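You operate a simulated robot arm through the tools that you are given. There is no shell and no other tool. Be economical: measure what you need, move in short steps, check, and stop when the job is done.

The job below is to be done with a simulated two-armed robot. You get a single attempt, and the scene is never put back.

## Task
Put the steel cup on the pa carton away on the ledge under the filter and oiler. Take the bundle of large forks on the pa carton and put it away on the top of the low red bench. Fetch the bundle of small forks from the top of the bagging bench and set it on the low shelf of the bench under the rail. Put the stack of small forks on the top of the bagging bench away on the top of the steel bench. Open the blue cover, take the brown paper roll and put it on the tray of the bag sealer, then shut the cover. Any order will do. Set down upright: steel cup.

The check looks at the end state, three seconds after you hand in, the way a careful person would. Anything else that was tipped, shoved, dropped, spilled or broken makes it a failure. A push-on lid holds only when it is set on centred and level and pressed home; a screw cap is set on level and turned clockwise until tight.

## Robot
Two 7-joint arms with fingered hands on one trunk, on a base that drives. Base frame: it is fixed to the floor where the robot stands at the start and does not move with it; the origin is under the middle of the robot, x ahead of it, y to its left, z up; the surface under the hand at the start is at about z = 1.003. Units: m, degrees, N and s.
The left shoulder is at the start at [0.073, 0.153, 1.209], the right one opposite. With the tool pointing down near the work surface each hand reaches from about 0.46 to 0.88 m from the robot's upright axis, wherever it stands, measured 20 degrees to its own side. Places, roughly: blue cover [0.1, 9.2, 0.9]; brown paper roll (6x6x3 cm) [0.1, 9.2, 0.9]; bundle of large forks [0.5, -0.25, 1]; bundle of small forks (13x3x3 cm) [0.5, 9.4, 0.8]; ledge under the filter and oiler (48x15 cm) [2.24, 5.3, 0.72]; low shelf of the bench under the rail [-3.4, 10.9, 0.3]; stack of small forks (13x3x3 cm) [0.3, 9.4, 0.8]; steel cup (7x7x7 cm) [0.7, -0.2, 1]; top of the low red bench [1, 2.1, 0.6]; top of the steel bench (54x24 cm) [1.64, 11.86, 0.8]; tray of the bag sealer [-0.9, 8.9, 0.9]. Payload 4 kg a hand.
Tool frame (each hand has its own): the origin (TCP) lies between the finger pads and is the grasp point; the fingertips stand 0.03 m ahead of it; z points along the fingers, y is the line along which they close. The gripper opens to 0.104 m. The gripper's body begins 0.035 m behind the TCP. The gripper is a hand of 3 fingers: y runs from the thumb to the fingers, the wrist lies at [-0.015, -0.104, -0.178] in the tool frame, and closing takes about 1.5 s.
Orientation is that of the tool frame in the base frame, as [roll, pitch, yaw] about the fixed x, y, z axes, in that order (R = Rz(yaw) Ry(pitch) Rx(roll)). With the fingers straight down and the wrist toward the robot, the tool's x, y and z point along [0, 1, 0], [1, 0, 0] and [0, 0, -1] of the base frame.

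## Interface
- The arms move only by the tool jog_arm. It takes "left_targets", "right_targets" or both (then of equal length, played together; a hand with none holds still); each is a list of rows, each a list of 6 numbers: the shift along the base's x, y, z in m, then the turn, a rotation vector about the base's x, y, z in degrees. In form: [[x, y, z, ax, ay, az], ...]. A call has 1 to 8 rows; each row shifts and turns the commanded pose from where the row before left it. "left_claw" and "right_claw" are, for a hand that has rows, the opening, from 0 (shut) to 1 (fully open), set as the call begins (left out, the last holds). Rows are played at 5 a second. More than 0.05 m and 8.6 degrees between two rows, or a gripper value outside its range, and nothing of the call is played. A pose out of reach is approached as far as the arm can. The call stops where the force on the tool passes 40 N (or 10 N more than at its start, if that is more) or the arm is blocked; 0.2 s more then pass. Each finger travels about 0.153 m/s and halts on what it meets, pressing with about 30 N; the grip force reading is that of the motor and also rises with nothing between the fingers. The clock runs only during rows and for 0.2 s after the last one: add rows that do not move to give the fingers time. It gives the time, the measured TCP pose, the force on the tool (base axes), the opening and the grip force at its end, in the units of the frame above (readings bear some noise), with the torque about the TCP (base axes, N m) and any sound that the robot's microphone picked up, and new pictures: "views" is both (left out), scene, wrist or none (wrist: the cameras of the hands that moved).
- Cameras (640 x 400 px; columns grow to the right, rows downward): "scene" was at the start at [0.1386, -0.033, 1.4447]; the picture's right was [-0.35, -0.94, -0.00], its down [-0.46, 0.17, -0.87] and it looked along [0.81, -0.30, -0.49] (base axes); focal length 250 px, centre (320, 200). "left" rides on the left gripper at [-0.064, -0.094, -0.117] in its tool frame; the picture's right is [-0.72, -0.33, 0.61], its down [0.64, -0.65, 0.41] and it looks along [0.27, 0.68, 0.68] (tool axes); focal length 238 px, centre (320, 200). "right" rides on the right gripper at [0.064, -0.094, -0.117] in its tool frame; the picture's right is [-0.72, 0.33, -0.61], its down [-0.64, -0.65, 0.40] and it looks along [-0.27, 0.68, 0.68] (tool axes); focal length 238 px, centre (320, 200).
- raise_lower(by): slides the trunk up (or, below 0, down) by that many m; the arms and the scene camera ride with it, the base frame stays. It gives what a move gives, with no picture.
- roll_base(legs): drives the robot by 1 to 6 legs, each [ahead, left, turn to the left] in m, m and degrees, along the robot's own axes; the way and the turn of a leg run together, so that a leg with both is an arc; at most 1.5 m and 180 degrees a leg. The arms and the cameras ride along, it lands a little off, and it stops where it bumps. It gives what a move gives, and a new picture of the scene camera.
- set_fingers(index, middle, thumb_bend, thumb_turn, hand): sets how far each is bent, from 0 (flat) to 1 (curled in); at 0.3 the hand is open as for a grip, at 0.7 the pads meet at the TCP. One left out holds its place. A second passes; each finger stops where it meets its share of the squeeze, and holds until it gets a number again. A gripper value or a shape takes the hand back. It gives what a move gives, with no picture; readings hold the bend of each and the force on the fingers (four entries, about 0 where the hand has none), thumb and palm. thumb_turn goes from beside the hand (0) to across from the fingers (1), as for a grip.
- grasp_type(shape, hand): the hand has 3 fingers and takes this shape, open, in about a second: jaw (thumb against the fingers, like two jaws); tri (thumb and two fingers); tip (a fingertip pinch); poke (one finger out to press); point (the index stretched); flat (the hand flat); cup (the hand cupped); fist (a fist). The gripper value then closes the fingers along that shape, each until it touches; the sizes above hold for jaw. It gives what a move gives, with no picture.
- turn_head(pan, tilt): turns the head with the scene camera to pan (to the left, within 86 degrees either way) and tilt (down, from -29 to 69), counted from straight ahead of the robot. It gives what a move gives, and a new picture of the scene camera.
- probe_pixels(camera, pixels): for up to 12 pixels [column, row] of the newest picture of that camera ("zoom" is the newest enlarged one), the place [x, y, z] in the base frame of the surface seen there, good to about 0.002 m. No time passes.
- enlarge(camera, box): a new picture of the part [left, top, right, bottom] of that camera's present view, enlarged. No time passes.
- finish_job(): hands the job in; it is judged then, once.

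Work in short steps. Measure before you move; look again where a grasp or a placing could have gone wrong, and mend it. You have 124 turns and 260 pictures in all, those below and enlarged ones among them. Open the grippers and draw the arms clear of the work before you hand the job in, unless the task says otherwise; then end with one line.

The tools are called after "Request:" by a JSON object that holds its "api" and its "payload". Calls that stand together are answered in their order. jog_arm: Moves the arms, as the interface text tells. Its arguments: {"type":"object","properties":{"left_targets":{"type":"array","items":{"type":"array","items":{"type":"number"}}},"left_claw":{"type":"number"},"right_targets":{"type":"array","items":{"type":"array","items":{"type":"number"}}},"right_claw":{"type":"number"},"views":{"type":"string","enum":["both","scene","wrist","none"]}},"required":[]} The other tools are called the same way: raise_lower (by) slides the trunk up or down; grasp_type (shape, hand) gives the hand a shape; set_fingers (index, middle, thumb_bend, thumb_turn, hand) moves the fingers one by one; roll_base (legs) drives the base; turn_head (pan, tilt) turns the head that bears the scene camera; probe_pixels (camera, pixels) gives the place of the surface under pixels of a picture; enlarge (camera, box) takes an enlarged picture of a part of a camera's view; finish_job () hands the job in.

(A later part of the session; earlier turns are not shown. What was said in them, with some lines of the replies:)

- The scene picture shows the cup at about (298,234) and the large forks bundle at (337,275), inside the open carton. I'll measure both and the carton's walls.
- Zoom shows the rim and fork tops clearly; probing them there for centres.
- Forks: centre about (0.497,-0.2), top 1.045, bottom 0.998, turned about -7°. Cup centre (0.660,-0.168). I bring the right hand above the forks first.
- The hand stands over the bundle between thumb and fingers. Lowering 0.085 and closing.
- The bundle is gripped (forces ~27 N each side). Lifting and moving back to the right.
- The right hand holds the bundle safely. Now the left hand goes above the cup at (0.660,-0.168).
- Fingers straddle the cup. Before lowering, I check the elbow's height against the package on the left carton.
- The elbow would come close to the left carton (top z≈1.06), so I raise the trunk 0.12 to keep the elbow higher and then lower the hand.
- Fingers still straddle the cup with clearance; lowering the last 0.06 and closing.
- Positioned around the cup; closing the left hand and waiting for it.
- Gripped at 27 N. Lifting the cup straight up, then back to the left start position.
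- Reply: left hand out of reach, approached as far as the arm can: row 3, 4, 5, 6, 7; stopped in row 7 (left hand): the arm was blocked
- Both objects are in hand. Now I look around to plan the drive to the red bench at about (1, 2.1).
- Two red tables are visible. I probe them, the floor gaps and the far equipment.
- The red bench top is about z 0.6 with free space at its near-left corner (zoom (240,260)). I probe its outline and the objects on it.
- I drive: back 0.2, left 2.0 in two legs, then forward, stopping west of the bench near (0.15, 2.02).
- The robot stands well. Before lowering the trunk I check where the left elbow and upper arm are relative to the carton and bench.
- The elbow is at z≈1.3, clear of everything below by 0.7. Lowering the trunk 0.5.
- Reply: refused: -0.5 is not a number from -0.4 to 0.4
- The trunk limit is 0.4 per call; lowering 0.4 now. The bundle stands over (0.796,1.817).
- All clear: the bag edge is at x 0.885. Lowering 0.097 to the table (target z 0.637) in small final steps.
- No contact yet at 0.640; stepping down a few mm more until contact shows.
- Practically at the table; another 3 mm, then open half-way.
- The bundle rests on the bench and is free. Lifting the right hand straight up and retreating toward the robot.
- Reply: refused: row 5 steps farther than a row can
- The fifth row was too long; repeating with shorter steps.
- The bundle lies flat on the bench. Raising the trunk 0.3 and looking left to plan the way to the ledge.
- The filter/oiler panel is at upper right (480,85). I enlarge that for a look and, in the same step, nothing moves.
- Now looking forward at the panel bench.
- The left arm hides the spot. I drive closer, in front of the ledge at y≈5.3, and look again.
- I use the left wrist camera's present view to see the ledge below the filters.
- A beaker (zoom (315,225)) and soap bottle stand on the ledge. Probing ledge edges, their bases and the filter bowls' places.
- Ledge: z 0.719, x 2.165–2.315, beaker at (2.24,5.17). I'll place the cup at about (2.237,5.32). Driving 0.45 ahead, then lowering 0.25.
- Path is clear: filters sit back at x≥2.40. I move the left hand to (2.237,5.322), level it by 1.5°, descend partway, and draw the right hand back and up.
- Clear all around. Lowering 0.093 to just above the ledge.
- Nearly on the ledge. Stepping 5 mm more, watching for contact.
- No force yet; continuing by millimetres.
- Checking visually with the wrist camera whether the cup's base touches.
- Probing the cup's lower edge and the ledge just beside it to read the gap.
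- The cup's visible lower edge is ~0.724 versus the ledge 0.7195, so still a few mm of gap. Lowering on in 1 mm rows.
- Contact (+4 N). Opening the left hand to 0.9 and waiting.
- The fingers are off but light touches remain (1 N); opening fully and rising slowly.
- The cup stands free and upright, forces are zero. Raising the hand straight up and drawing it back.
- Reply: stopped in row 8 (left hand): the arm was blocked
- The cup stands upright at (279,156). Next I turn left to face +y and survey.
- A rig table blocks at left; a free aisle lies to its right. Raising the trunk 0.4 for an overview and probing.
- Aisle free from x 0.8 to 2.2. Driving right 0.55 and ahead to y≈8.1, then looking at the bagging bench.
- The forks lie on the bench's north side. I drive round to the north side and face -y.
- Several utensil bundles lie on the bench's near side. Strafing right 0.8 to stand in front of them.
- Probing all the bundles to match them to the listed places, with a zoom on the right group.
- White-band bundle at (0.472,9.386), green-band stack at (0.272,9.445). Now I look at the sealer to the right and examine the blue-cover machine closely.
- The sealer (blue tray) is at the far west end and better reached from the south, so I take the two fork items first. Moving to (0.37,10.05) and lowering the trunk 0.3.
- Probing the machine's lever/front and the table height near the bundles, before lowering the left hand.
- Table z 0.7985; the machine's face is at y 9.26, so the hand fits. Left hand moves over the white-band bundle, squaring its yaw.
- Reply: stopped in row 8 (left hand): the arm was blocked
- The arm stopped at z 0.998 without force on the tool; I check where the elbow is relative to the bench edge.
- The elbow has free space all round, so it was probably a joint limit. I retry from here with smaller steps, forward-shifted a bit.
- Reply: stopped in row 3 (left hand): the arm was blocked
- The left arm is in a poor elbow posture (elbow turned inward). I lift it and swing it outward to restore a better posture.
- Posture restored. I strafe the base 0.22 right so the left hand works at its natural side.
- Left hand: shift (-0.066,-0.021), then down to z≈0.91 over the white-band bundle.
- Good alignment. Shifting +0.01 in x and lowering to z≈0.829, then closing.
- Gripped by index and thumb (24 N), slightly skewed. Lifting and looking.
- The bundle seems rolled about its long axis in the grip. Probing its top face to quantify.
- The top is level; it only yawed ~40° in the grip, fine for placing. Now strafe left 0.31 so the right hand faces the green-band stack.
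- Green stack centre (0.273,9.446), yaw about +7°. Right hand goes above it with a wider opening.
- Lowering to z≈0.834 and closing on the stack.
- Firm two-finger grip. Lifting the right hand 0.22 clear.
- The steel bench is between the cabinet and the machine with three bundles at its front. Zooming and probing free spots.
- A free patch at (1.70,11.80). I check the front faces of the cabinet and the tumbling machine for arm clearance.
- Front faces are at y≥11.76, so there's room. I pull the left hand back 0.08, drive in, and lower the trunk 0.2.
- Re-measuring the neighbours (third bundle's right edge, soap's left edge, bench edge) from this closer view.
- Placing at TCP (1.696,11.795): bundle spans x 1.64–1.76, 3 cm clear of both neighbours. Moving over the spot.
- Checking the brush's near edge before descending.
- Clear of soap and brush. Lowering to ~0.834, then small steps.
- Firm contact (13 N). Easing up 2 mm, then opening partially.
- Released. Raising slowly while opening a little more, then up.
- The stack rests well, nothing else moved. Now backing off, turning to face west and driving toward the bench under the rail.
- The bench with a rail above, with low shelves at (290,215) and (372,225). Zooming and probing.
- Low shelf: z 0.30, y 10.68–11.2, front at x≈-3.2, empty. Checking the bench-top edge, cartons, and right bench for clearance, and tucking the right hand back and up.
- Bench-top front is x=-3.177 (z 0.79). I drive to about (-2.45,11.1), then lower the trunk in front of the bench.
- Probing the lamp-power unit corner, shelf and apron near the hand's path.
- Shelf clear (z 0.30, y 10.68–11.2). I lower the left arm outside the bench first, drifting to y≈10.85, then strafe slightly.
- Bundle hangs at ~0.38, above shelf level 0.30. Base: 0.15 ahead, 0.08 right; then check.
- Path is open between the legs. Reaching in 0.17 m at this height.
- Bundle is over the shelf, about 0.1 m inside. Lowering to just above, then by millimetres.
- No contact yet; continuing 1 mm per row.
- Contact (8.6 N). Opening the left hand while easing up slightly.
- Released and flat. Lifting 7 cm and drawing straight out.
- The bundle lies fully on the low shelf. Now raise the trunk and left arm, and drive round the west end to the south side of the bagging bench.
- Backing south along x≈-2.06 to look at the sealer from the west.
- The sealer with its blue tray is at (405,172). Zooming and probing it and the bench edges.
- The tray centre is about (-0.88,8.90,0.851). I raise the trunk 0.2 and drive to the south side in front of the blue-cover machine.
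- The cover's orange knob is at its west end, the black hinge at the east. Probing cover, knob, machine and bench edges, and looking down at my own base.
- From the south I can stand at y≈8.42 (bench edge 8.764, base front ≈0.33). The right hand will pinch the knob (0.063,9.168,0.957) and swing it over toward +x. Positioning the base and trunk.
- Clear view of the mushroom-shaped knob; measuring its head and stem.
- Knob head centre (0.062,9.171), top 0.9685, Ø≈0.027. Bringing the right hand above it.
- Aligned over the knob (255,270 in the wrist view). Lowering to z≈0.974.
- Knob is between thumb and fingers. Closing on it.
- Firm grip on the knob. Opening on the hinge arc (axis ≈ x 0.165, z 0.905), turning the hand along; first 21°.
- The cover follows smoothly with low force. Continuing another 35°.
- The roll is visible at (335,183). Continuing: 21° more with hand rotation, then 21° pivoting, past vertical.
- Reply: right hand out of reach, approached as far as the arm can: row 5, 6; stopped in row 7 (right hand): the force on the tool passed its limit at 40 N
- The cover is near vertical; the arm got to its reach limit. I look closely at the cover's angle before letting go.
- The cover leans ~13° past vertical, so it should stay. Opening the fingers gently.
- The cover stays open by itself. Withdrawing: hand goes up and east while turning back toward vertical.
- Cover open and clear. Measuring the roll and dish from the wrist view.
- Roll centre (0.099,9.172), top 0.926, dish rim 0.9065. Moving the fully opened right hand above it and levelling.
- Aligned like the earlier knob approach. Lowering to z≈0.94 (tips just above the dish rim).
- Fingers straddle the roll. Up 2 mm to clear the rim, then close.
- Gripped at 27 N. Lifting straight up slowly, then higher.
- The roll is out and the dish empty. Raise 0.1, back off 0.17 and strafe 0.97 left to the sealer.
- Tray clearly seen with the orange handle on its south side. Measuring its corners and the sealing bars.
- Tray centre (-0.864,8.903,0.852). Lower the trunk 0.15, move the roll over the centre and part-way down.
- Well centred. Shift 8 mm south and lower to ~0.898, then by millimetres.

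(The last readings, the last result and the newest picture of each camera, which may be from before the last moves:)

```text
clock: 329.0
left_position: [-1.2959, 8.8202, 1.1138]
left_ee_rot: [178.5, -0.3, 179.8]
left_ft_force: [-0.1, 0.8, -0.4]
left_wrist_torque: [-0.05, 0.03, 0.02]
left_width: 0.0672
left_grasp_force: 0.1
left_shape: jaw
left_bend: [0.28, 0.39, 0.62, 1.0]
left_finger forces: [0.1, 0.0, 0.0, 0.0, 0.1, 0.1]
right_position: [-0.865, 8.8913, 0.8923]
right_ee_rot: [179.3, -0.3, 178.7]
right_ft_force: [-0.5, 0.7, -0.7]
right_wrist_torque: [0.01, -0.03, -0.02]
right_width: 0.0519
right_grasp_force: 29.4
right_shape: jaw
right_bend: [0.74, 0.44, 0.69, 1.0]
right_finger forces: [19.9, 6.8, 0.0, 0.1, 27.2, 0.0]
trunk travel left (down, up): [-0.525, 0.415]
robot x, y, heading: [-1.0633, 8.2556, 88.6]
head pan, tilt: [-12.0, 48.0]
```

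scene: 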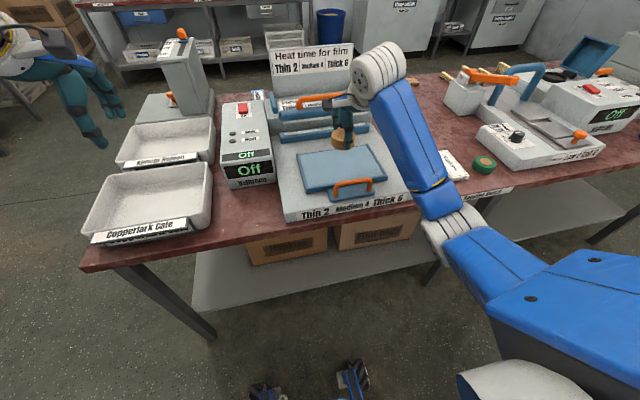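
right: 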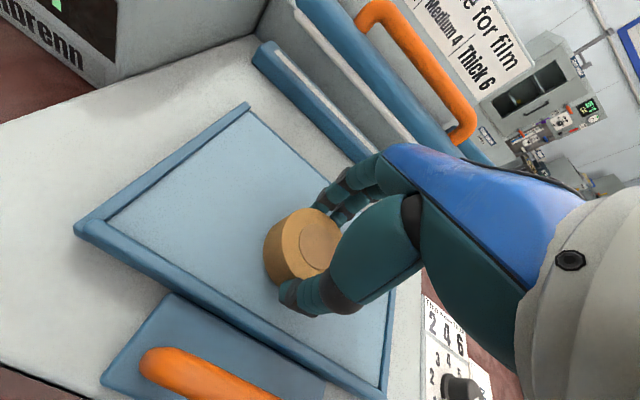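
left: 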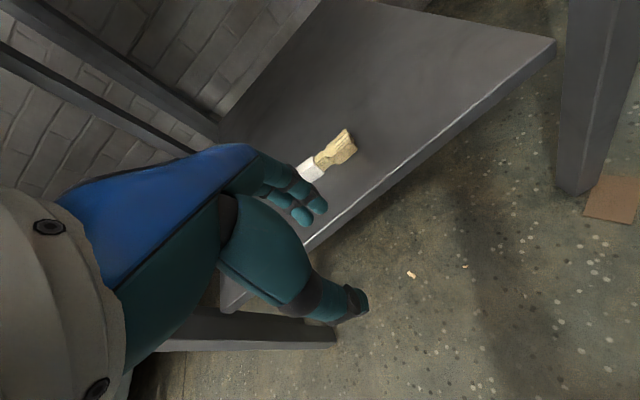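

No contact yet. More millimetre steps.

Request:
{"api": "jog_arm", "payload": {"right_targets": [[0, 0, -0.001, 0, 0, 0], [0, 0, -0.001, 0, 0, 0], [0, 0, -0.001, 0, 0, 0], [0, 0, 0, 0, 0, 0]], "views": "none"}}

Request:
{"api": "jog_arm", "payload": {"right_targets": [[0, 0, -0.001, 0, 0, 0], [0, 0, -0.001, 0, 0, 0], [0, 0, 0, 0, 0, 0]], "views": "none"}}

```text
clock: 330.0
left_position: [-1.2946, 8.8182, 1.1152]
left_ee_rot: [178.4, -0.2, 179.8]
left_ft_force: [-0.1, 0.6, 0.3]
left_wrist_torque: [0.01, 0.01, -0.02]
left_width: 0.0676
left_grasp_force: 0.1
left_shape: jaw
left_bend: [0.28, 0.39, 0.62, 1.0]
left_finger forces: [0.0, 0.0, 0.0, 0.0, 0.0, 0.0]
right_position: [-0.8647, 8.8908, 0.891]
right_ee_rot: [179.1, -0.2, 178.7]
right_ft_force: [0.9, 0.5, 8.4]
right_wrist_torque: [0.0, -0.04, -0.03]
right_width: 0.0517
right_grasp_force: 30.2
right_shape: jaw
right_bend: [0.74, 0.44, 0.69, 1.0]
right_finger forces: [20.4, 8.0, 0.1, 0.0, 27.9, 0.0]
trunk travel left (down, up): [-0.525, 0.415]
robot x, y, heading: [-1.0679, 8.2566, 88.5]
head pan, tilt: [-12.0, 48.0]
```

```text
clock: 330.8
left_position: [-1.2959, 8.8166, 1.1153]
left_ee_rot: [178.5, -0.2, 179.8]
left_ft_force: [0.0, -0.5, 0.3]
left_wrist_torque: [-0.01, -0.02, 0.01]
left_width: 0.0674
left_grasp_force: 0.0
left_shape: jaw
left_bend: [0.28, 0.39, 0.62, 1.0]
left_finger forces: [0.0, 0.0, 0.0, 0.0, 0.0, 0.0]
right_position: [-0.8654, 8.8923, 0.8908]
right_ee_rot: [179.0, -0.2, 178.7]
right_ft_force: [0.3, 2.1, 18.7]
right_wrist_torque: [0.04, -0.02, -0.04]
right_width: 0.0523
right_grasp_force: 29.7
right_shape: jaw
right_bend: [0.74, 0.44, 0.69, 1.0]
right_finger forces: [21.5, 8.9, 0.0, 0.2, 29.0, 0.0]
trunk travel left (down, up): [-0.525, 0.415]
robot x, y, heading: [-1.0676, 8.2596, 88.7]
head pan, tilt: [-12.0, 48.0]
```

Contact. Easing up 2 mm, then opening to 0.8.

Request:
{"api": "jog_arm", "payload": {"right_targets": [[0, 0, 0.001, 0, 0, 0], [0, 0, 0.001, 0, 0, 0], [0, 0, 0, 0, 0, 0]], "views": "none"}}

Request:
{"api": "jog_arm", "payload": {"right_targets": [[0, 0, 0, 0, 0, 0], [0, 0, 0, 0, 0, 0], [0, 0, 0, 0, 0, 0], [0, 0, 0, 0, 0, 0]], "right_claw": 0.85, "views": "wrist"}}

```text
clock: 331.6
left_position: [-1.2951, 8.8187, 1.1151]
left_ee_rot: [178.4, -0.2, 179.8]
left_ft_force: [0.0, 0.7, 0.4]
left_wrist_torque: [0.0, 0.0, 0.01]
left_width: 0.0674
left_grasp_force: 0.1
left_shape: jaw
left_bend: [0.28, 0.39, 0.62, 1.0]
left_finger forces: [0.0, 0.1, 0.0, 0.0, 0.0, 0.0]
right_position: [-0.8667, 8.8905, 0.8909]
right_ee_rot: [179.2, -0.2, 178.8]
right_ft_force: [0.8, -0.6, 13.5]
right_wrist_torque: [0.04, -0.05, 0.0]
right_width: 0.0521
right_grasp_force: 30.4
right_shape: jaw
right_bend: [0.74, 0.44, 0.69, 1.0]
right_finger forces: [21.1, 8.3, 0.0, 0.0, 29.5, 0.0]
trunk travel left (down, up): [-0.525, 0.415]
robot x, y, heading: [-1.0648, 8.261, 88.3]
head pan, tilt: [-12.0, 48.0]
```

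```text
clock: 332.6
left_position: [-1.2951, 8.8202, 1.1143]
left_ee_rot: [178.5, -0.3, 179.9]
left_ft_force: [0.0, -0.7, -1.2]
left_wrist_torque: [-0.03, -0.02, 0.02]
left_width: 0.0674
left_grasp_force: 0.0
left_shape: jaw
left_bend: [0.28, 0.39, 0.62, 1.0]
left_finger forces: [0.0, 0.0, 0.1, 0.0, 0.0, 0.0]
right_position: [-0.8657, 8.8931, 0.8891]
right_ee_rot: [179.5, -0.1, 178.7]
right_ft_force: [-0.4, 2.2, 1.5]
right_wrist_torque: [0.03, -0.04, 0.01]
right_width: 0.0873
right_grasp_force: 0.1
right_shape: jaw
right_bend: [0.27, 0.33, 0.47, 0.99]
right_finger forces: [0.0, 0.0, 0.1, 0.1, 2.9, 0.0]
trunk travel left (down, up): [-0.525, 0.415]
robot x, y, heading: [-1.0674, 8.2614, 88.8]
head pan, tilt: [-12.0, 48.0]
```

right: 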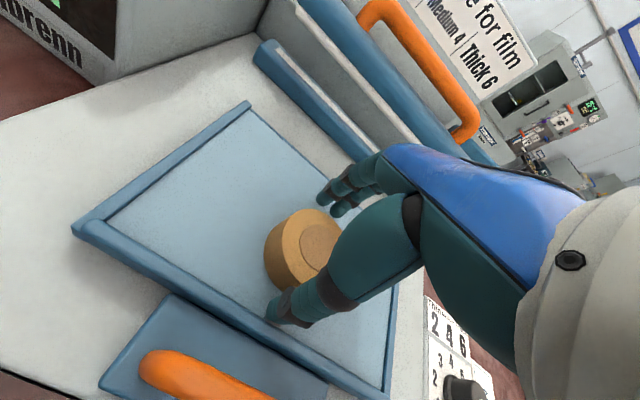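

Roll released on the tray. Rising gently, then clear.

Request:
{"api": "jog_arm", "payload": {"right_targets": [[0, 0.002, 0.004, 0, 0, 0], [0, 0, 0.008, 0, 0, 0], [0, 0, 0.02, 0, 0, 0], [0, 0, 0.045, 0, 0, 0], [0, 0, 0.045, 0, 0, 0], [0, 0, 0.045, 0, 0, 0], [0, 0, 0.045, 0, 0, 0], [0, 0, 0.045, 0, 0, 0]], "views": "both"}}

```text
clock: 334.4
left_position: [-1.2948, 8.8189, 1.1153]
left_ee_rot: [178.4, -0.4, 179.8]
left_ft_force: [-0.3, -0.9, -0.3]
left_wrist_torque: [0.0, -0.01, 0.01]
left_width: 0.0676
left_grasp_force: 0.0
left_shape: jaw
left_bend: [0.28, 0.39, 0.62, 1.0]
left_finger forces: [0.0, 0.0, 0.0, 0.0, 0.0, 0.1]
right_position: [-0.8645, 8.8945, 1.148]
right_ee_rot: [179.4, -0.3, 178.8]
right_ft_force: [0.3, -0.2, 1.0]
right_wrist_torque: [0.01, 0.05, 0.01]
right_width: 0.0883
right_grasp_force: 0.1
right_shape: jaw
right_bend: [0.27, 0.33, 0.44, 0.99]
right_finger forces: [0.0, 0.0, 0.0, 0.0, 0.0, 0.0]
trunk travel left (down, up): [-0.525, 0.415]
robot x, y, heading: [-1.0609, 8.2584, 88.6]
head pan, tilt: [-12.0, 48.0]
```

scene: 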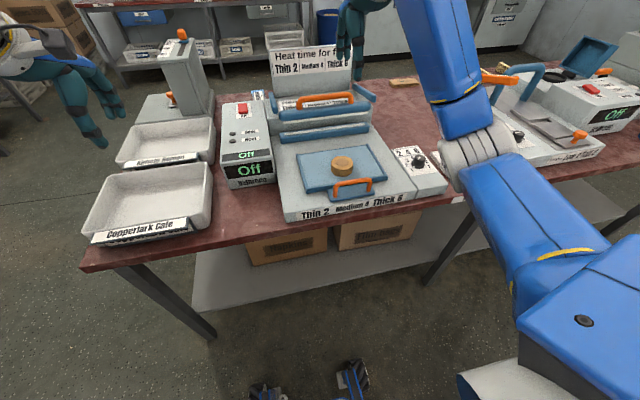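
right: 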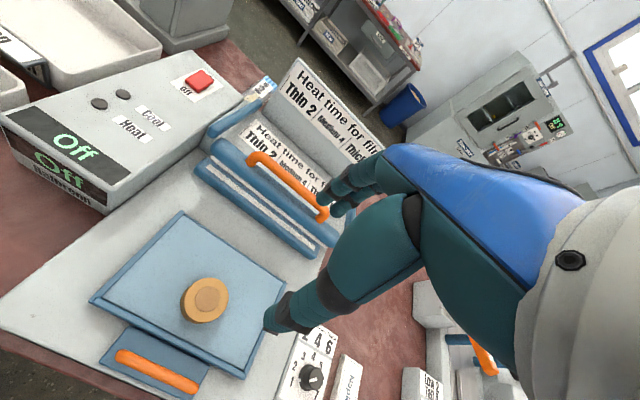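

The roll lies on the tray. Now back to the blue cover: raise 0.1, strafe right ~1.03, forward 0.16.

Request:
{"api": "raise_lower", "payload": {"by": 0.1}}

Request:
{"api": "roll_base", "payload": {"legs": [[0, -1.03, 1.2], [0.16, 0, 0]]}}

Request:
{"api": "turn_head", "payload": {"pan": -10, "tilt": 42}}

Request:
{"api": "enlarge", "payload": {"camera": "scene", "box": [260, 100, 440, 230]}}

```text
clock: 335.8
left_position: [-1.2966, 8.8197, 1.2153]
left_ee_rot: [178.5, -0.3, 179.8]
left_ft_force: [-0.1, -0.1, -1.1]
left_wrist_torque: [0.02, 0.02, 0.03]
left_width: 0.0677
left_grasp_force: 0.2
left_shape: jaw
left_bend: [0.28, 0.39, 0.62, 1.0]
left_finger forces: [0.0, 0.0, 0.0, 0.0, 0.0, 0.0]
right_position: [-0.8653, 8.8962, 1.2454]
right_ee_rot: [179.4, -0.3, 178.7]
right_ft_force: [0.3, -0.3, -0.8]
right_wrist_torque: [-0.04, 0.01, 0.01]
right_width: 0.0884
right_grasp_force: 0.1
right_shape: jaw
right_bend: [0.27, 0.33, 0.44, 0.99]
right_finger forces: [0.1, 0.0, 0.1, 0.0, 0.0, 0.1]
trunk travel left (down, up): [-0.625, 0.315]
robot x, y, heading: [-1.0635, 8.2596, 88.6]
head pan, tilt: [-12.0, 48.0]
```

```text
clock: 342.0
left_position: [-0.3041, 8.9617, 1.2158]
left_ee_rot: [178.3, -0.3, -178.0]
left_ft_force: [0.6, -0.1, 0.0]
left_wrist_torque: [-0.03, -0.01, 0.07]
left_width: 0.0674
left_grasp_force: 0.1
left_shape: jaw
left_bend: [0.28, 0.39, 0.62, 1.0]
left_finger forces: [0.1, 0.1, 0.0, 0.1, 0.1, 0.1]
right_position: [0.1242, 9.0534, 1.2477]
right_ee_rot: [179.2, -0.1, -179.1]
right_ft_force: [0.4, 1.4, 0.8]
right_wrist_torque: [0.0, -0.01, -0.02]
right_width: 0.0881
right_grasp_force: 0.1
right_shape: jaw
right_bend: [0.27, 0.33, 0.44, 0.99]
right_finger forces: [0.0, 0.0, 0.0, 0.0, 0.0, 0.0]
trunk travel left (down, up): [-0.625, 0.315]
robot x, y, heading: [-0.0506, 8.4106, 90.8]
head pan, tilt: [-12.0, 48.0]
```

scene: 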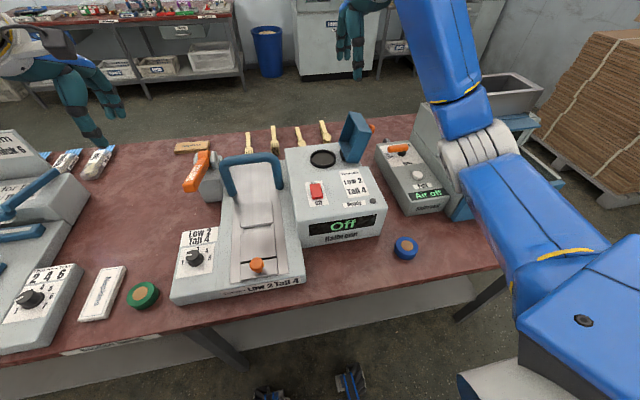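

```text
clock: 342.7
left_position: [-0.3055, 8.9624, 1.2161]
left_ee_rot: [178.3, -0.3, -177.9]
left_ft_force: [0.2, 0.5, -0.1]
left_wrist_torque: [0.06, -0.04, -0.01]
left_width: 0.0676
left_grasp_force: 0.0
left_shape: jaw
left_bend: [0.28, 0.39, 0.62, 1.0]
left_finger forces: [0.0, 0.1, 0.1, 0.0, 0.0, 0.1]
right_position: [0.1235, 9.0542, 1.2481]
right_ee_rot: [179.3, -0.2, -179.1]
right_ft_force: [0.8, 0.3, -0.7]
right_wrist_torque: [0.02, 0.01, -0.04]
right_width: 0.0883
right_grasp_force: 0.1
right_shape: jaw
right_bend: [0.27, 0.33, 0.44, 0.99]
right_finger forces: [0.0, 0.1, 0.0, 0.0, 0.0, 0.0]
trunk travel left (down, up): [-0.625, 0.315]
robot x, y, heading: [-0.0499, 8.411, 90.8]
head pan, tilt: [-10.0, 42.0]
```

scene: 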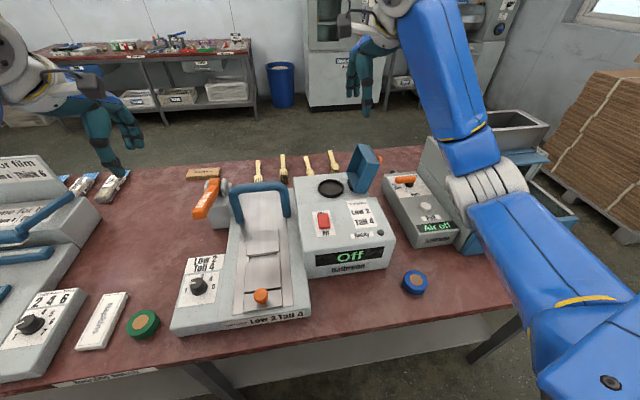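

```text
3.08 times, centred on (350, 165) of scene
```

zoom: 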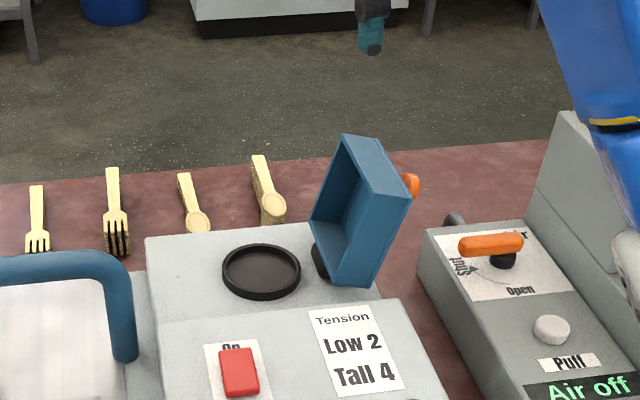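

Measuring the open cover's edges and the knob's place behind it.

Request:
{"api": "probe_pixels", "payload": {"camera": "zoom", "pixels": [[346, 140], [375, 140], [372, 195], [406, 197], [335, 275], [372, 280], [415, 180], [412, 188], [395, 240], [312, 212], [350, 260], [490, 240]]}}

Request:
{"api": "enlarge", "payload": {"camera": "right", "box": [0, 0, 640, 400]}}

```text
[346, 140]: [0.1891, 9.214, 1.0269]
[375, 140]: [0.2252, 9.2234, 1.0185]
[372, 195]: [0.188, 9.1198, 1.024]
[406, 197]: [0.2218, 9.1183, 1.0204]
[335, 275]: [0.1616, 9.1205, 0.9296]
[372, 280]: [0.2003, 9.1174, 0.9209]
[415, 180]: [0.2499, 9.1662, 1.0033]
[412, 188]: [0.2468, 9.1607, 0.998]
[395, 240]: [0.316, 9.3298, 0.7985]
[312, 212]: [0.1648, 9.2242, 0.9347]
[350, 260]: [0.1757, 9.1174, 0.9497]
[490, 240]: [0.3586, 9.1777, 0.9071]
```

```text
1.00 times, centred on (320, 200) of right (not enlarged: the box is as wide or as high as the picture)
```

zoom: 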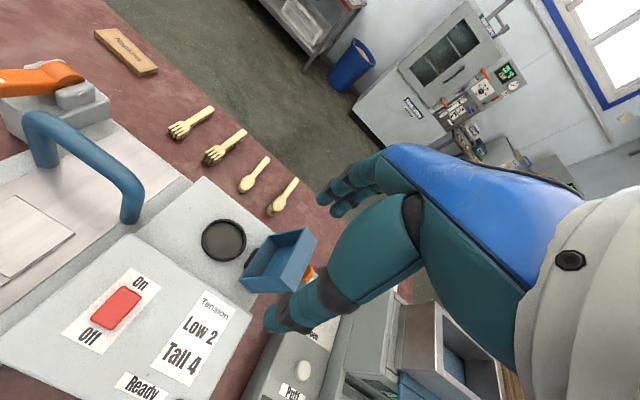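

Cover leans ~13° past vertical; knob head at about (0.241,9.168,0.997). I lower the trunk 0.05 and bring the right hand, tilting it 56°, to a waypoint above/east of the knob.

Request:
{"api": "raise_lower", "payload": {"by": -0.05}}

Request:
{"api": "jog_arm", "payload": {"right_targets": [[0.019, 0.014, -0.008, -0.1, 7, 0], [0.019, 0.014, -0.008, -0.1, 7, 0], [0.019, 0.014, -0.008, -0.1, 7, 0], [0.019, 0.014, -0.008, -0.1, 7, 0], [0.019, 0.014, -0.008, -0.1, 7, 0], [0.019, 0.014, -0.008, -0.1, 7, 0], [0.019, 0.014, -0.008, 0, 7, 0], [0.019, 0.015, -0.008, 0, 7, 0]], "right_claw": 0.6, "views": "both"}}

```text
clock: 343.6
left_position: [-0.3047, 8.9626, 1.1655]
left_ee_rot: [178.2, -0.3, -177.9]
left_ft_force: [0.2, -0.1, 0.0]
left_wrist_torque: [0.01, -0.03, 0.01]
left_width: 0.0675
left_grasp_force: 0.0
left_shape: jaw
left_bend: [0.28, 0.39, 0.62, 1.0]
left_finger forces: [0.1, 0.1, 0.0, 0.0, 0.0, 0.0]
right_position: [0.1244, 9.0547, 1.1982]
right_ee_rot: [179.2, -0.4, -179.2]
right_ft_force: [0.1, 0.7, 0.8]
right_wrist_torque: [-0.03, 0.01, -0.05]
right_width: 0.0882
right_grasp_force: 0.1
right_shape: jaw
right_bend: [0.27, 0.33, 0.44, 0.99]
right_finger forces: [0.0, 0.0, 0.1, 0.0, 0.0, 0.0]
trunk travel left (down, up): [-0.575, 0.365]
robot x, y, heading: [-0.0526, 8.4104, 90.6]
head pan, tilt: [-10.0, 42.0]
```

```text
clock: 345.4
left_position: [-0.3023, 8.9631, 1.165]
left_ee_rot: [178.4, -0.4, -177.9]
left_ft_force: [-0.1, 0.1, 0.2]
left_wrist_torque: [-0.01, -0.02, -0.05]
left_width: 0.0674
left_grasp_force: 0.0
left_shape: jaw
left_bend: [0.28, 0.39, 0.62, 1.0]
left_finger forces: [0.0, 0.1, 0.0, 0.1, 0.0, 0.0]
right_position: [0.2768, 9.1676, 1.1345]
right_ee_rot: [178.8, -56.5, -178.8]
right_ft_force: [0.0, 0.0, 0.4]
right_wrist_torque: [0.03, 0.03, 0.01]
right_width: 0.0629
right_grasp_force: 0.1
right_shape: jaw
right_bend: [0.29, 0.4, 0.64, 1.0]
right_finger forces: [0.0, 0.1, 0.1, 0.0, 0.1, 0.0]
trunk travel left (down, up): [-0.575, 0.365]
robot x, y, heading: [-0.0523, 8.4082, 90.8]
head pan, tilt: [-10.0, 42.0]
```

scene: 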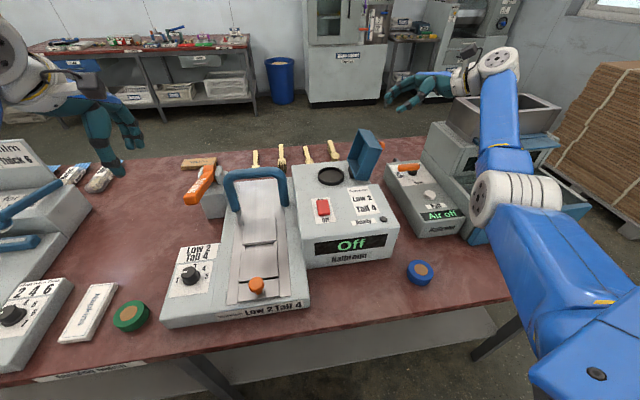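
right: 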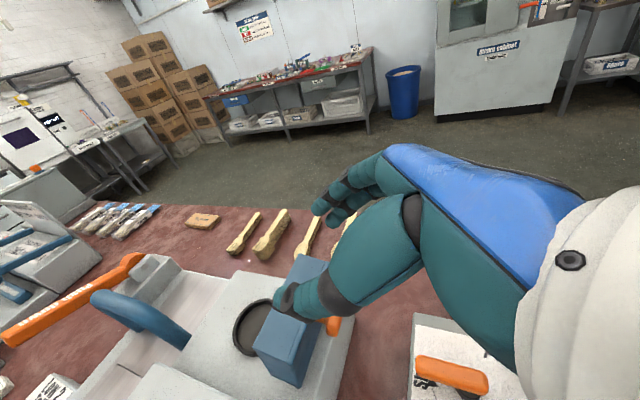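

Descending east of the cover to z≈1.007, keeping x≈0.278.

Request:
{"api": "jog_arm", "payload": {"right_targets": [[0.002, 0, -0.045, 0, 0, 0], [0, 0, -0.045, 0, 0, 0], [0, 0, -0.037, 0, 0, 0], [0, 0, 0, 0, 0, 0]], "views": "both"}}

Request:
{"api": "enlarge", "payload": {"camera": "scene", "box": [310, 80, 490, 220]}}

```text
clock: 346.4
left_position: [-0.3031, 8.9629, 1.1655]
left_ee_rot: [178.3, -0.3, -178.0]
left_ft_force: [-0.3, -0.3, 0.6]
left_wrist_torque: [-0.01, -0.01, 0.01]
left_width: 0.0674
left_grasp_force: 0.0
left_shape: jaw
left_bend: [0.28, 0.39, 0.62, 1.0]
left_finger forces: [0.0, 0.0, 0.0, 0.0, 0.0, 0.1]
right_position: [0.2793, 9.166, 1.0069]
right_ee_rot: [178.9, -56.3, -179.0]
right_ft_force: [-0.1, 0.1, -0.1]
right_wrist_torque: [0.02, 0.04, 0.01]
right_width: 0.0625
right_grasp_force: 0.2
right_shape: jaw
right_bend: [0.29, 0.4, 0.64, 1.0]
right_finger forces: [0.1, 0.0, 0.1, 0.0, 0.0, 0.0]
trunk travel left (down, up): [-0.575, 0.365]
robot x, y, heading: [-0.0555, 8.4117, 90.8]
head pan, tilt: [-10.0, 42.0]
```

scene: 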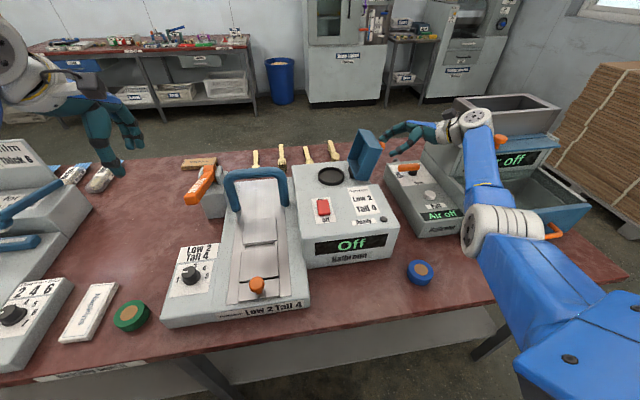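
right: 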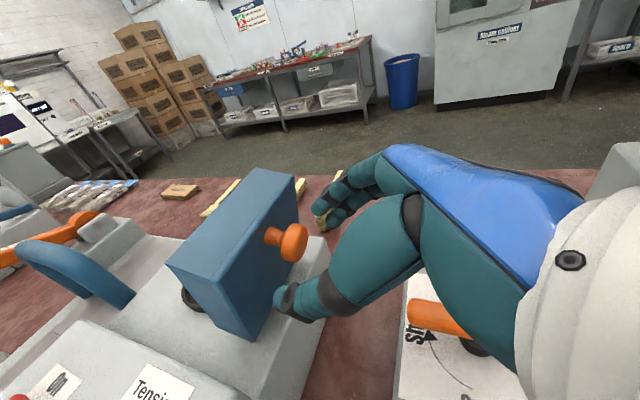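

```text
2.86 times, centred on (400, 150) of scene
```

zoom: 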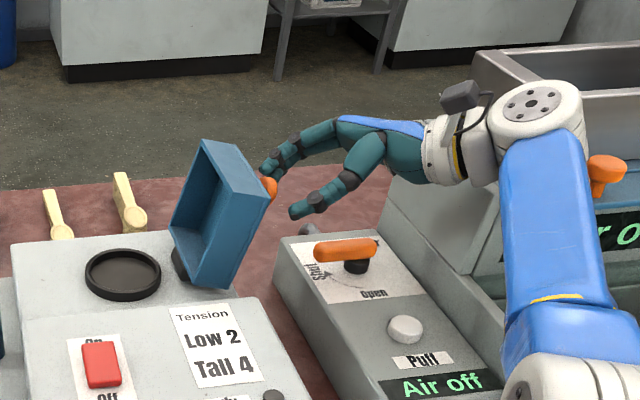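

Knob visible in the wrist view at (293,242). Probing it for the final approach.

Request:
{"api": "probe_pixels", "payload": {"camera": "right", "pixels": [[293, 242], [298, 228], [285, 258], [303, 240], [272, 235], [260, 240], [290, 180], [255, 300]]}}

```text
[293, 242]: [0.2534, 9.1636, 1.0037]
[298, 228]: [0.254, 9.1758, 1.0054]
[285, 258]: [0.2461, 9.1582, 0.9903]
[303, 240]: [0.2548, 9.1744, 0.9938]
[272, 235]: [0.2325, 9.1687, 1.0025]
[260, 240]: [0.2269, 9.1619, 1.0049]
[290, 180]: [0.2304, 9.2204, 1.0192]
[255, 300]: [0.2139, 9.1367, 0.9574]
```

Knob head centre (0.247,9.168,0.996). Moving 0.018 west and closing on it.

Request:
{"api": "jog_arm", "payload": {"right_targets": [[-0.009, 0.001, 0, 0, 0, 0], [-0.009, 0.001, -0.001, 0, 0, 0], [0, 0, 0, 0, 0, 0]], "views": "none"}}

Request:
{"api": "jog_arm", "payload": {"right_targets": [[0, 0, 0, 0, 0, 0], [0, 0, 0, 0, 0, 0], [0, 0, 0, 0, 0, 0], [0, 0, 0, 0, 0, 0], [0, 0, 0, 0, 0, 0], [0, 0, 0, 0, 0, 0]], "right_claw": 0, "views": "wrist"}}

```text
clock: 347.2
left_position: [-0.3034, 8.9626, 1.1657]
left_ee_rot: [178.4, -0.3, -178.0]
left_ft_force: [-0.6, 0.5, 0.6]
left_wrist_torque: [0.02, 0.0, 0.0]
left_width: 0.0673
left_grasp_force: 0.0
left_shape: jaw
left_bend: [0.28, 0.39, 0.62, 1.0]
left_finger forces: [0.0, 0.0, 0.0, 0.1, 0.1, 0.1]
right_position: [0.2617, 9.1692, 1.0058]
right_ee_rot: [178.9, -56.3, -179.0]
right_ft_force: [-0.5, 0.7, -0.2]
right_wrist_torque: [-0.05, -0.01, 0.03]
right_width: 0.0628
right_grasp_force: 0.0
right_shape: jaw
right_bend: [0.29, 0.4, 0.64, 1.0]
right_finger forces: [0.1, 0.0, 0.0, 0.0, 0.0, 0.0]
trunk travel left (down, up): [-0.575, 0.365]
robot x, y, heading: [-0.0548, 8.4145, 90.6]
head pan, tilt: [-10.0, 42.0]
```

```text
clock: 348.6
left_position: [-0.3038, 8.9626, 1.1646]
left_ee_rot: [178.5, -0.3, -177.9]
left_ft_force: [0.3, -0.8, 0.3]
left_wrist_torque: [0.03, 0.01, 0.02]
left_width: 0.0671
left_grasp_force: 0.0
left_shape: jaw
left_bend: [0.28, 0.39, 0.62, 1.0]
left_finger forces: [0.1, 0.0, 0.0, 0.0, 0.1, 0.1]
right_position: [0.2602, 9.1683, 1.0058]
right_ee_rot: [179.1, -56.2, -179.0]
right_ft_force: [-2.0, -1.7, -2.2]
right_wrist_torque: [-0.06, 0.0, 0.04]
right_width: 0.0206
right_grasp_force: 29.9
right_shape: jaw
right_bend: [0.73, 0.56, 0.74, 1.0]
right_finger forces: [13.1, 10.3, 0.0, 0.0, 26.3, 0.0]
trunk travel left (down, up): [-0.575, 0.365]
robot x, y, heading: [-0.0508, 8.4102, 90.6]
head pan, tilt: [-10.0, 42.0]
```

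right: 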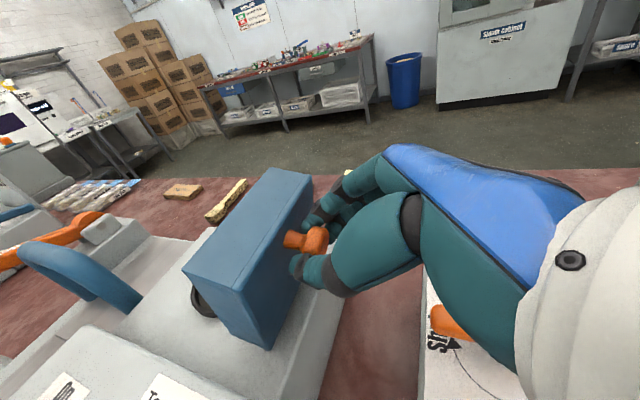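

Firm grip on the knob. Swinging it back along the arc, first four steps.

Request:
{"api": "jog_arm", "payload": {"right_targets": [[-0.0114, 0, 0.0091, 0, -3.5, 0], [-0.0124, 0, 0.0077, 0, -3.5, 0], [-0.0132, 0, 0.0063, 0, -3.5, 0], [-0.0137, 0, 0.0049, 0, -3.5, 0], [0, 0, 0, 0, 0, 0]], "views": "wrist"}}

```text
clock: 349.8
left_position: [-0.3026, 8.9623, 1.1658]
left_ee_rot: [178.3, -0.2, -178.0]
left_ft_force: [-1.2, 0.0, -0.3]
left_wrist_torque: [0.0, 0.03, -0.02]
left_width: 0.0672
left_grasp_force: 0.0
left_shape: jaw
left_bend: [0.28, 0.39, 0.62, 1.0]
left_finger forces: [0.0, 0.1, 0.0, 0.0, 0.0, 0.0]
right_position: [0.2117, 9.1691, 1.0361]
right_ee_rot: [179.1, -42.3, -179.1]
right_ft_force: [2.2, -5.4, 0.4]
right_wrist_torque: [-0.12, -0.2, 0.0]
right_width: 0.0205
right_grasp_force: 29.5
right_shape: jaw
right_bend: [0.74, 0.56, 0.74, 1.0]
right_finger forces: [13.6, 12.1, 0.0, 0.0, 26.8, 0.0]
trunk travel left (down, up): [-0.575, 0.365]
robot x, y, heading: [-0.0532, 8.4114, 91.0]
head pan, tilt: [-10.0, 42.0]
```

right: 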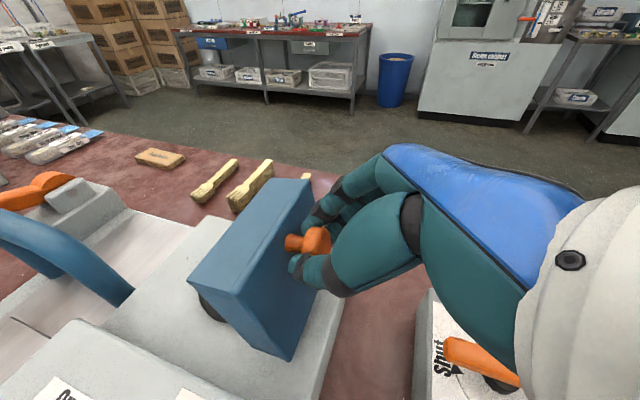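

Moves smoothly with small forces. Continuing six more steps over the top.

Request:
{"api": "jog_arm", "payload": {"right_targets": [[-0.014, 0, 0.0033, 0, -3.5, 0], [-0.0144, 0, 0.0018, 0, -3.5, 0], [-0.0145, 0, 0.0002, 0, -3.5, 0], [-0.0142, 0, -0.0013, 0, -3.5, 0], [-0.0142, 0, -0.003, 0, -3.5, 0], [-0.0136, 0, -0.0044, 0, -3.5, 0], [0, 0, 0, 0, 0, 0]], "views": "both"}}

```text
clock: 351.4
left_position: [-0.3036, 8.9622, 1.1654]
left_ee_rot: [178.4, -0.2, -178.1]
left_ft_force: [-0.5, 0.8, 0.4]
left_wrist_torque: [0.01, 0.01, -0.01]
left_width: 0.0673
left_grasp_force: 0.0
left_shape: jaw
left_bend: [0.28, 0.39, 0.62, 1.0]
left_finger forces: [0.0, 0.1, 0.0, 0.0, 0.0, 0.1]
right_position: [0.1229, 9.17, 1.0302]
right_ee_rot: [179.6, -21.3, -179.4]
right_ft_force: [-0.8, 4.4, 7.1]
right_wrist_torque: [0.17, -0.27, -0.03]
right_width: 0.022
right_grasp_force: 29.9
right_shape: jaw
right_bend: [0.74, 0.55, 0.75, 1.0]
right_finger forces: [19.5, 17.2, 0.0, 0.0, 24.4, 0.1]
trunk travel left (down, up): [-0.575, 0.365]
robot x, y, heading: [-0.0568, 8.4127, 90.8]
head pan, tilt: [-10.0, 42.0]
5 turns are left
```

scene: 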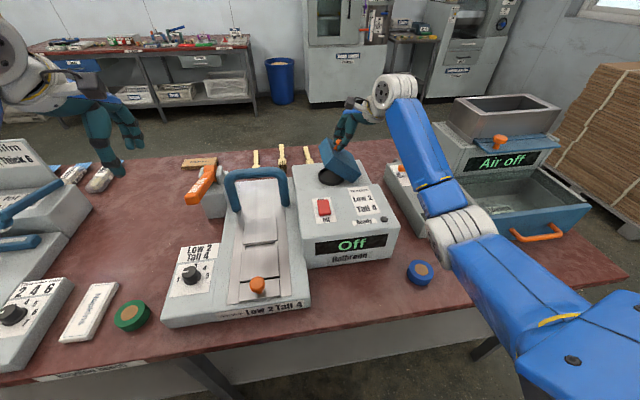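
right: 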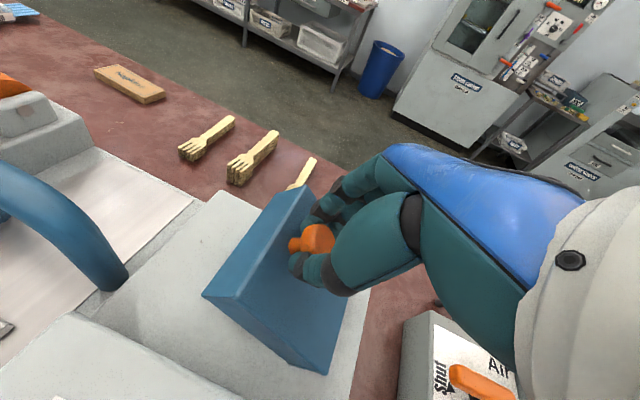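

Only five turns remain. Completing the remaining six steps to fully shut, with a close look.

Request:
{"api": "jog_arm", "payload": {"right_targets": [[-0.013, 0, -0.0058, 0, -3.5, 0], [-0.0124, 0, -0.0073, 0, -3.5, 0], [-0.0113, 0, -0.0085, 0, -3.5, 0], [-0.0105, 0, -0.0097, 0, -3.5, 0], [-0.0092, 0, -0.0107, 0, -3.5, 0], [-0.0079, 0, -0.0116, 0, -3.5, 0], [0, 0, -0.002, 0, 0, 0], [0, 0, 0, 0, 0, 0]], "views": "both"}}

Request:
{"api": "enlarge", "payload": {"camera": "scene", "box": [280, 120, 420, 230]}}

Request:
{"api": "probe_pixels", "payload": {"camera": "right", "pixels": [[240, 290], [300, 340], [280, 230], [330, 330]]}}

```text
clock: 353.2
left_position: [-0.304, 8.9603, 1.1663]
left_ee_rot: [178.3, -0.3, -177.9]
left_ft_force: [0.1, -0.1, -0.1]
left_wrist_torque: [0.01, -0.01, -0.01]
left_width: 0.0677
left_grasp_force: 0.2
left_shape: jaw
left_bend: [0.28, 0.39, 0.62, 1.0]
left_finger forces: [0.1, 0.0, 0.0, 0.0, 0.0, 0.0]
right_position: [0.0594, 9.1671, 0.9752]
right_ee_rot: [179.6, -0.3, -179.4]
right_ft_force: [1.1, -11.0, -0.5]
right_wrist_torque: [-0.14, -0.13, -0.05]
right_width: 0.0198
right_grasp_force: 29.8
right_shape: jaw
right_bend: [0.75, 0.6, 0.78, 1.0]
right_finger forces: [10.3, 5.9, 0.0, 0.1, 25.9, 0.0]
trunk travel left (down, up): [-0.575, 0.365]
robot x, y, heading: [-0.0544, 8.4144, 90.6]
head pan, tilt: [-10.0, 42.0]
```

scene: 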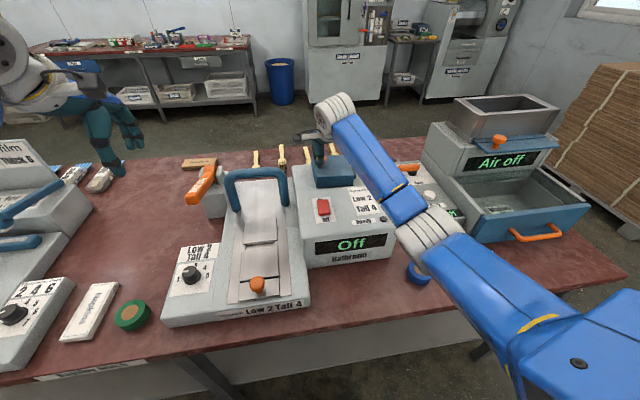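
right: 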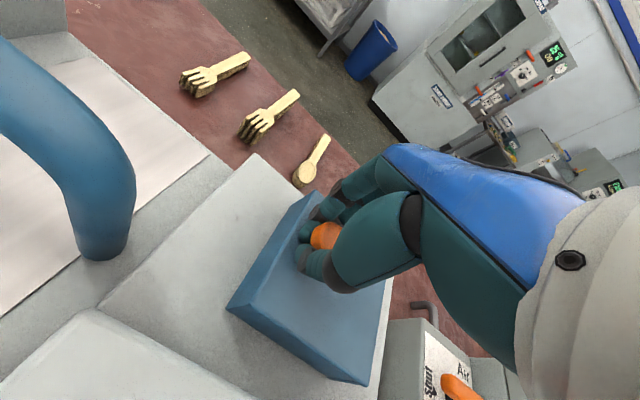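

```text
3.64 times, centred on (350, 175) of scene
```

zoom: 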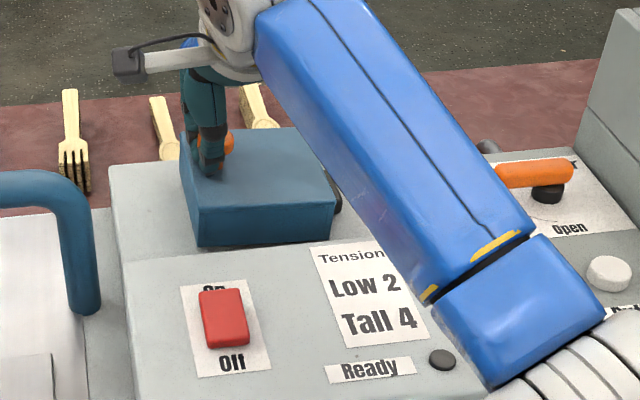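

```text
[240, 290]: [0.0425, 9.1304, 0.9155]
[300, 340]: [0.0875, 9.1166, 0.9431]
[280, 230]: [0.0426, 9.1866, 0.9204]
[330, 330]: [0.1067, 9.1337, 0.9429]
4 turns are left
```

The cover top reads 0.943 versus 0.939 when shut — a few mm remain. Pressing 6 mm down, then opening the fingers and rising straight up.

Request:
{"api": "jog_arm", "payload": {"right_targets": [[0, 0, -0.002, 0, 0, 0], [0, 0, -0.002, 0, 0, 0], [0, 0, -0.002, 0, 0, 0], [0, 0, 0, 0, 0, 0]], "views": "none"}}

Request:
{"api": "jog_arm", "payload": {"right_targets": [[0, 0, 0.001, 0, 0, 0], [0, 0, 0, 0, 0, 0], [0, 0, 0, 0, 0, 0], [0, 0, 0, 0, 0, 0]], "right_claw": 0.65, "views": "none"}}

Request:
{"api": "jog_arm", "payload": {"right_targets": [[0, 0, 0.02, 0, 0, 0], [0, 0, 0.04, 0, 0, 0], [0, 0, 0.045, 0, 0, 0], [0, 0, 0.045, 0, 0, 0], [0, 0, 0.045, 0, 0, 0], [0, -0.04, 0.02, 0, 0, 0], [0, -0.045, 0, 0, 0, 0], [0, -0.045, 0, 0, 0, 0]], "views": "both"}}

Request:
{"api": "enlarge", "payload": {"camera": "scene", "box": [280, 120, 420, 230]}}

Request:
{"api": "probe_pixels", "payload": {"camera": "zoom", "pixels": [[250, 150], [210, 190], [310, 190], [260, 180], [290, 150], [225, 140], [200, 235], [320, 230]]}}

```text
clock: 354.2
left_position: [-0.3068, 8.9607, 1.165]
left_ee_rot: [178.3, -0.2, -178.0]
left_ft_force: [0.1, -0.4, 0.3]
left_wrist_torque: [0.04, 0.01, 0.02]
left_width: 0.0676
left_grasp_force: 0.0
left_shape: jaw
left_bend: [0.28, 0.39, 0.62, 1.0]
left_finger forces: [0.0, 0.1, 0.1, 0.0, 0.1, 0.0]
right_position: [0.0568, 9.1673, 0.9707]
right_ee_rot: [179.6, -0.3, -179.2]
right_ft_force: [-5.8, -4.6, 3.1]
right_wrist_torque: [0.03, -0.11, 0.03]
right_width: 0.0202
right_grasp_force: 30.7
right_shape: jaw
right_bend: [0.75, 0.6, 0.79, 1.0]
right_finger forces: [13.5, 7.8, 0.0, 0.0, 24.6, 0.1]
trunk travel left (down, up): [-0.575, 0.365]
robot x, y, heading: [-0.0511, 8.412, 90.5]
head pan, tilt: [-10.0, 42.0]
```

```text
clock: 355.2
left_position: [-0.3045, 8.9618, 1.1657]
left_ee_rot: [178.3, -0.3, -178.0]
left_ft_force: [0.0, -0.1, 0.7]
left_wrist_torque: [0.04, 0.01, -0.02]
left_width: 0.0674
left_grasp_force: 0.0
left_shape: jaw
left_bend: [0.28, 0.39, 0.62, 1.0]
left_finger forces: [0.1, 0.1, 0.1, 0.1, 0.0, 0.1]
right_position: [0.0587, 9.1686, 0.9708]
right_ee_rot: [179.7, -0.3, -179.5]
right_ft_force: [1.8, 1.3, 7.8]
right_wrist_torque: [-0.05, -0.06, -0.02]
right_width: 0.0661
right_grasp_force: 0.0
right_shape: jaw
right_bend: [0.28, 0.38, 0.63, 1.0]
right_finger forces: [0.0, 2.7, 0.1, 0.0, 4.3, 0.0]
trunk travel left (down, up): [-0.575, 0.365]
robot x, y, heading: [-0.0553, 8.4135, 90.8]
head pan, tilt: [-10.0, 42.0]
```

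```text
clock: 357.0
left_position: [-0.3013, 8.9609, 1.1674]
left_ee_rot: [178.3, -0.4, -178.0]
left_ft_force: [0.4, -0.5, 0.4]
left_wrist_torque: [0.02, 0.05, 0.01]
left_width: 0.0675
left_grasp_force: 0.1
left_shape: jaw
left_bend: [0.28, 0.39, 0.62, 1.0]
left_finger forces: [0.1, 0.1, 0.0, 0.1, 0.0, 0.1]
right_position: [0.0656, 9.0345, 1.1861]
right_ee_rot: [179.7, -0.4, -179.3]
right_ft_force: [-0.8, -0.7, 0.2]
right_wrist_torque: [-0.01, 0.02, 0.06]
right_width: 0.0672
right_grasp_force: 0.1
right_shape: jaw
right_bend: [0.28, 0.39, 0.62, 1.0]
right_finger forces: [0.1, 0.0, 0.0, 0.0, 0.0, 0.1]
trunk travel left (down, up): [-0.575, 0.365]
robot x, y, heading: [-0.0527, 8.4134, 90.7]
head pan, tilt: [-10.0, 42.0]
```

scene: 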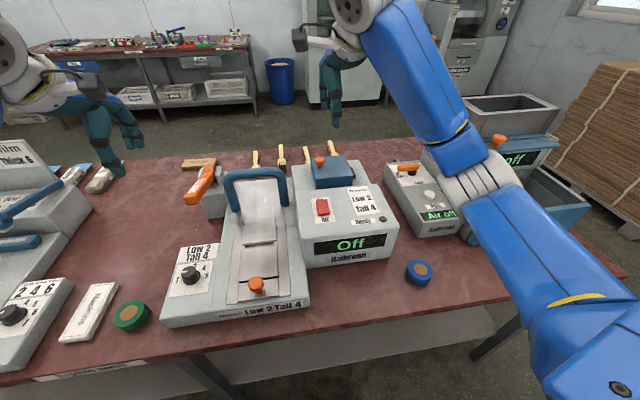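
right: 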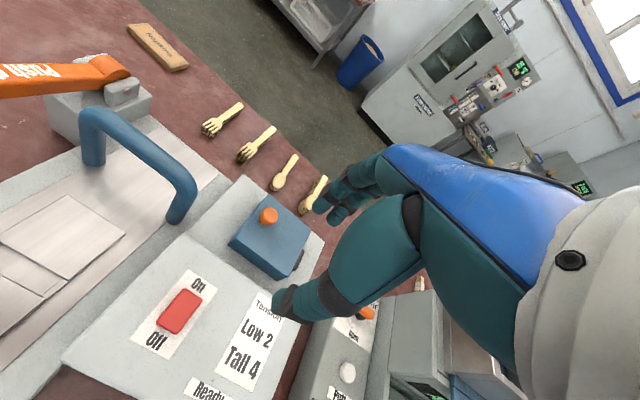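

```text
3.64 times, centred on (350, 175) of scene
```

zoom: 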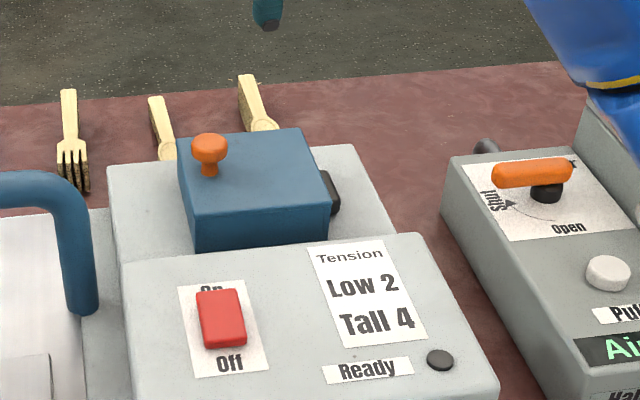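

```text
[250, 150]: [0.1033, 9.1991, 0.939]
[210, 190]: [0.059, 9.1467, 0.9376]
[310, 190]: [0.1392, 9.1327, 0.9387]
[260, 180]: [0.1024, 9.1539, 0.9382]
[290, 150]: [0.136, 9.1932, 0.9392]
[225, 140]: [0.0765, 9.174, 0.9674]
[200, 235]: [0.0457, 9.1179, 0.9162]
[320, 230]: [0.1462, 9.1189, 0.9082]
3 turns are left
```

The cover is flat and shut (top 0.938–0.939 everywhere, as at the start). Opening both hands and backing the robot clear of the bench.

Request:
{"api": "jog_arm", "payload": {"left_targets": [[0, 0, 0.03, 0, 0, 0], [0, 0, 0.03, 0, 0, 0], [0, 0, 0, 0, 0, 0]], "right_targets": [[0, 0, 0.03, 0, 0, 0], [0, 0, 0.03, 0, 0, 0], [0, 0, 0, 0, 0, 0]], "left_claw": 1, "right_claw": 1, "views": "none"}}

Request:
{"api": "roll_base", "payload": {"legs": [[-0.4, 0, 0]]}}

```text
clock: 357.8
left_position: [-0.302, 8.964, 1.2245]
left_ee_rot: [178.6, -0.3, -178.0]
left_ft_force: [0.9, 0.8, 0.4]
left_wrist_torque: [-0.02, 0.01, -0.02]
left_width: 0.1038
left_grasp_force: 0.0
left_shape: jaw
left_bend: [0.3, 0.3, 0.3, 0.98]
left_finger forces: [0.0, 0.0, 0.0, 0.0, 0.0, 0.0]
right_position: [0.0608, 9.0399, 1.2429]
right_ee_rot: [179.9, -0.2, -179.4]
right_ft_force: [-0.3, 0.3, -1.1]
right_wrist_torque: [0.02, 0.01, 0.01]
right_width: 0.1039
right_grasp_force: 0.0
right_shape: jaw
right_bend: [0.3, 0.3, 0.3, 0.98]
right_finger forces: [0.0, 0.1, 0.1, 0.1, 0.1, 0.1]
trunk travel left (down, up): [-0.575, 0.365]
robot x, y, heading: [-0.0546, 8.4132, 90.9]
head pan, tilt: [-10.0, 42.0]
```

```text
clock: 360.3
left_position: [-0.2971, 8.5634, 1.2239]
left_ee_rot: [178.5, -0.2, -178.4]
left_ft_force: [-0.3, 0.2, -0.4]
left_wrist_torque: [-0.01, -0.03, 0.0]
left_width: 0.1038
left_grasp_force: 0.1
left_shape: jaw
left_bend: [0.3, 0.3, 0.3, 0.98]
left_finger forces: [0.0, 0.0, 0.1, 0.0, 0.0, 0.0]
right_position: [0.0674, 8.6365, 1.2429]
right_ee_rot: [179.9, -0.2, -179.7]
right_ft_force: [-0.3, -0.2, 0.5]
right_wrist_torque: [0.02, -0.01, 0.0]
right_width: 0.1039
right_grasp_force: 0.1
right_shape: jaw
right_bend: [0.3, 0.3, 0.3, 0.98]
right_finger forces: [0.1, 0.0, 0.0, 0.1, 0.0, 0.0]
trunk travel left (down, up): [-0.575, 0.365]
robot x, y, heading: [-0.0472, 8.0142, 90.3]
head pan, tilt: [-10.0, 42.0]
2 turns are left
```

scene: 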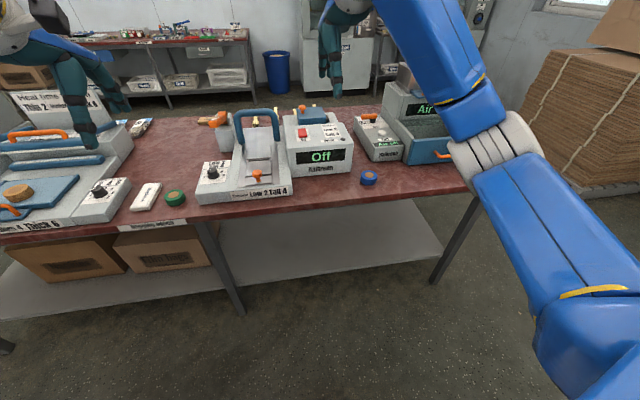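

Both hands are open and clear, the roll is on the tray and the cover is shut; handing in.

Request:
{"api": "finish_job", "payload": {}}

```text
The job is handed in.
```

All five jobs are done and handed in: the cup stands upright on the ledge, the three fork bundles are in their places, the roll is on the sealer tray and the blue cover is shut.
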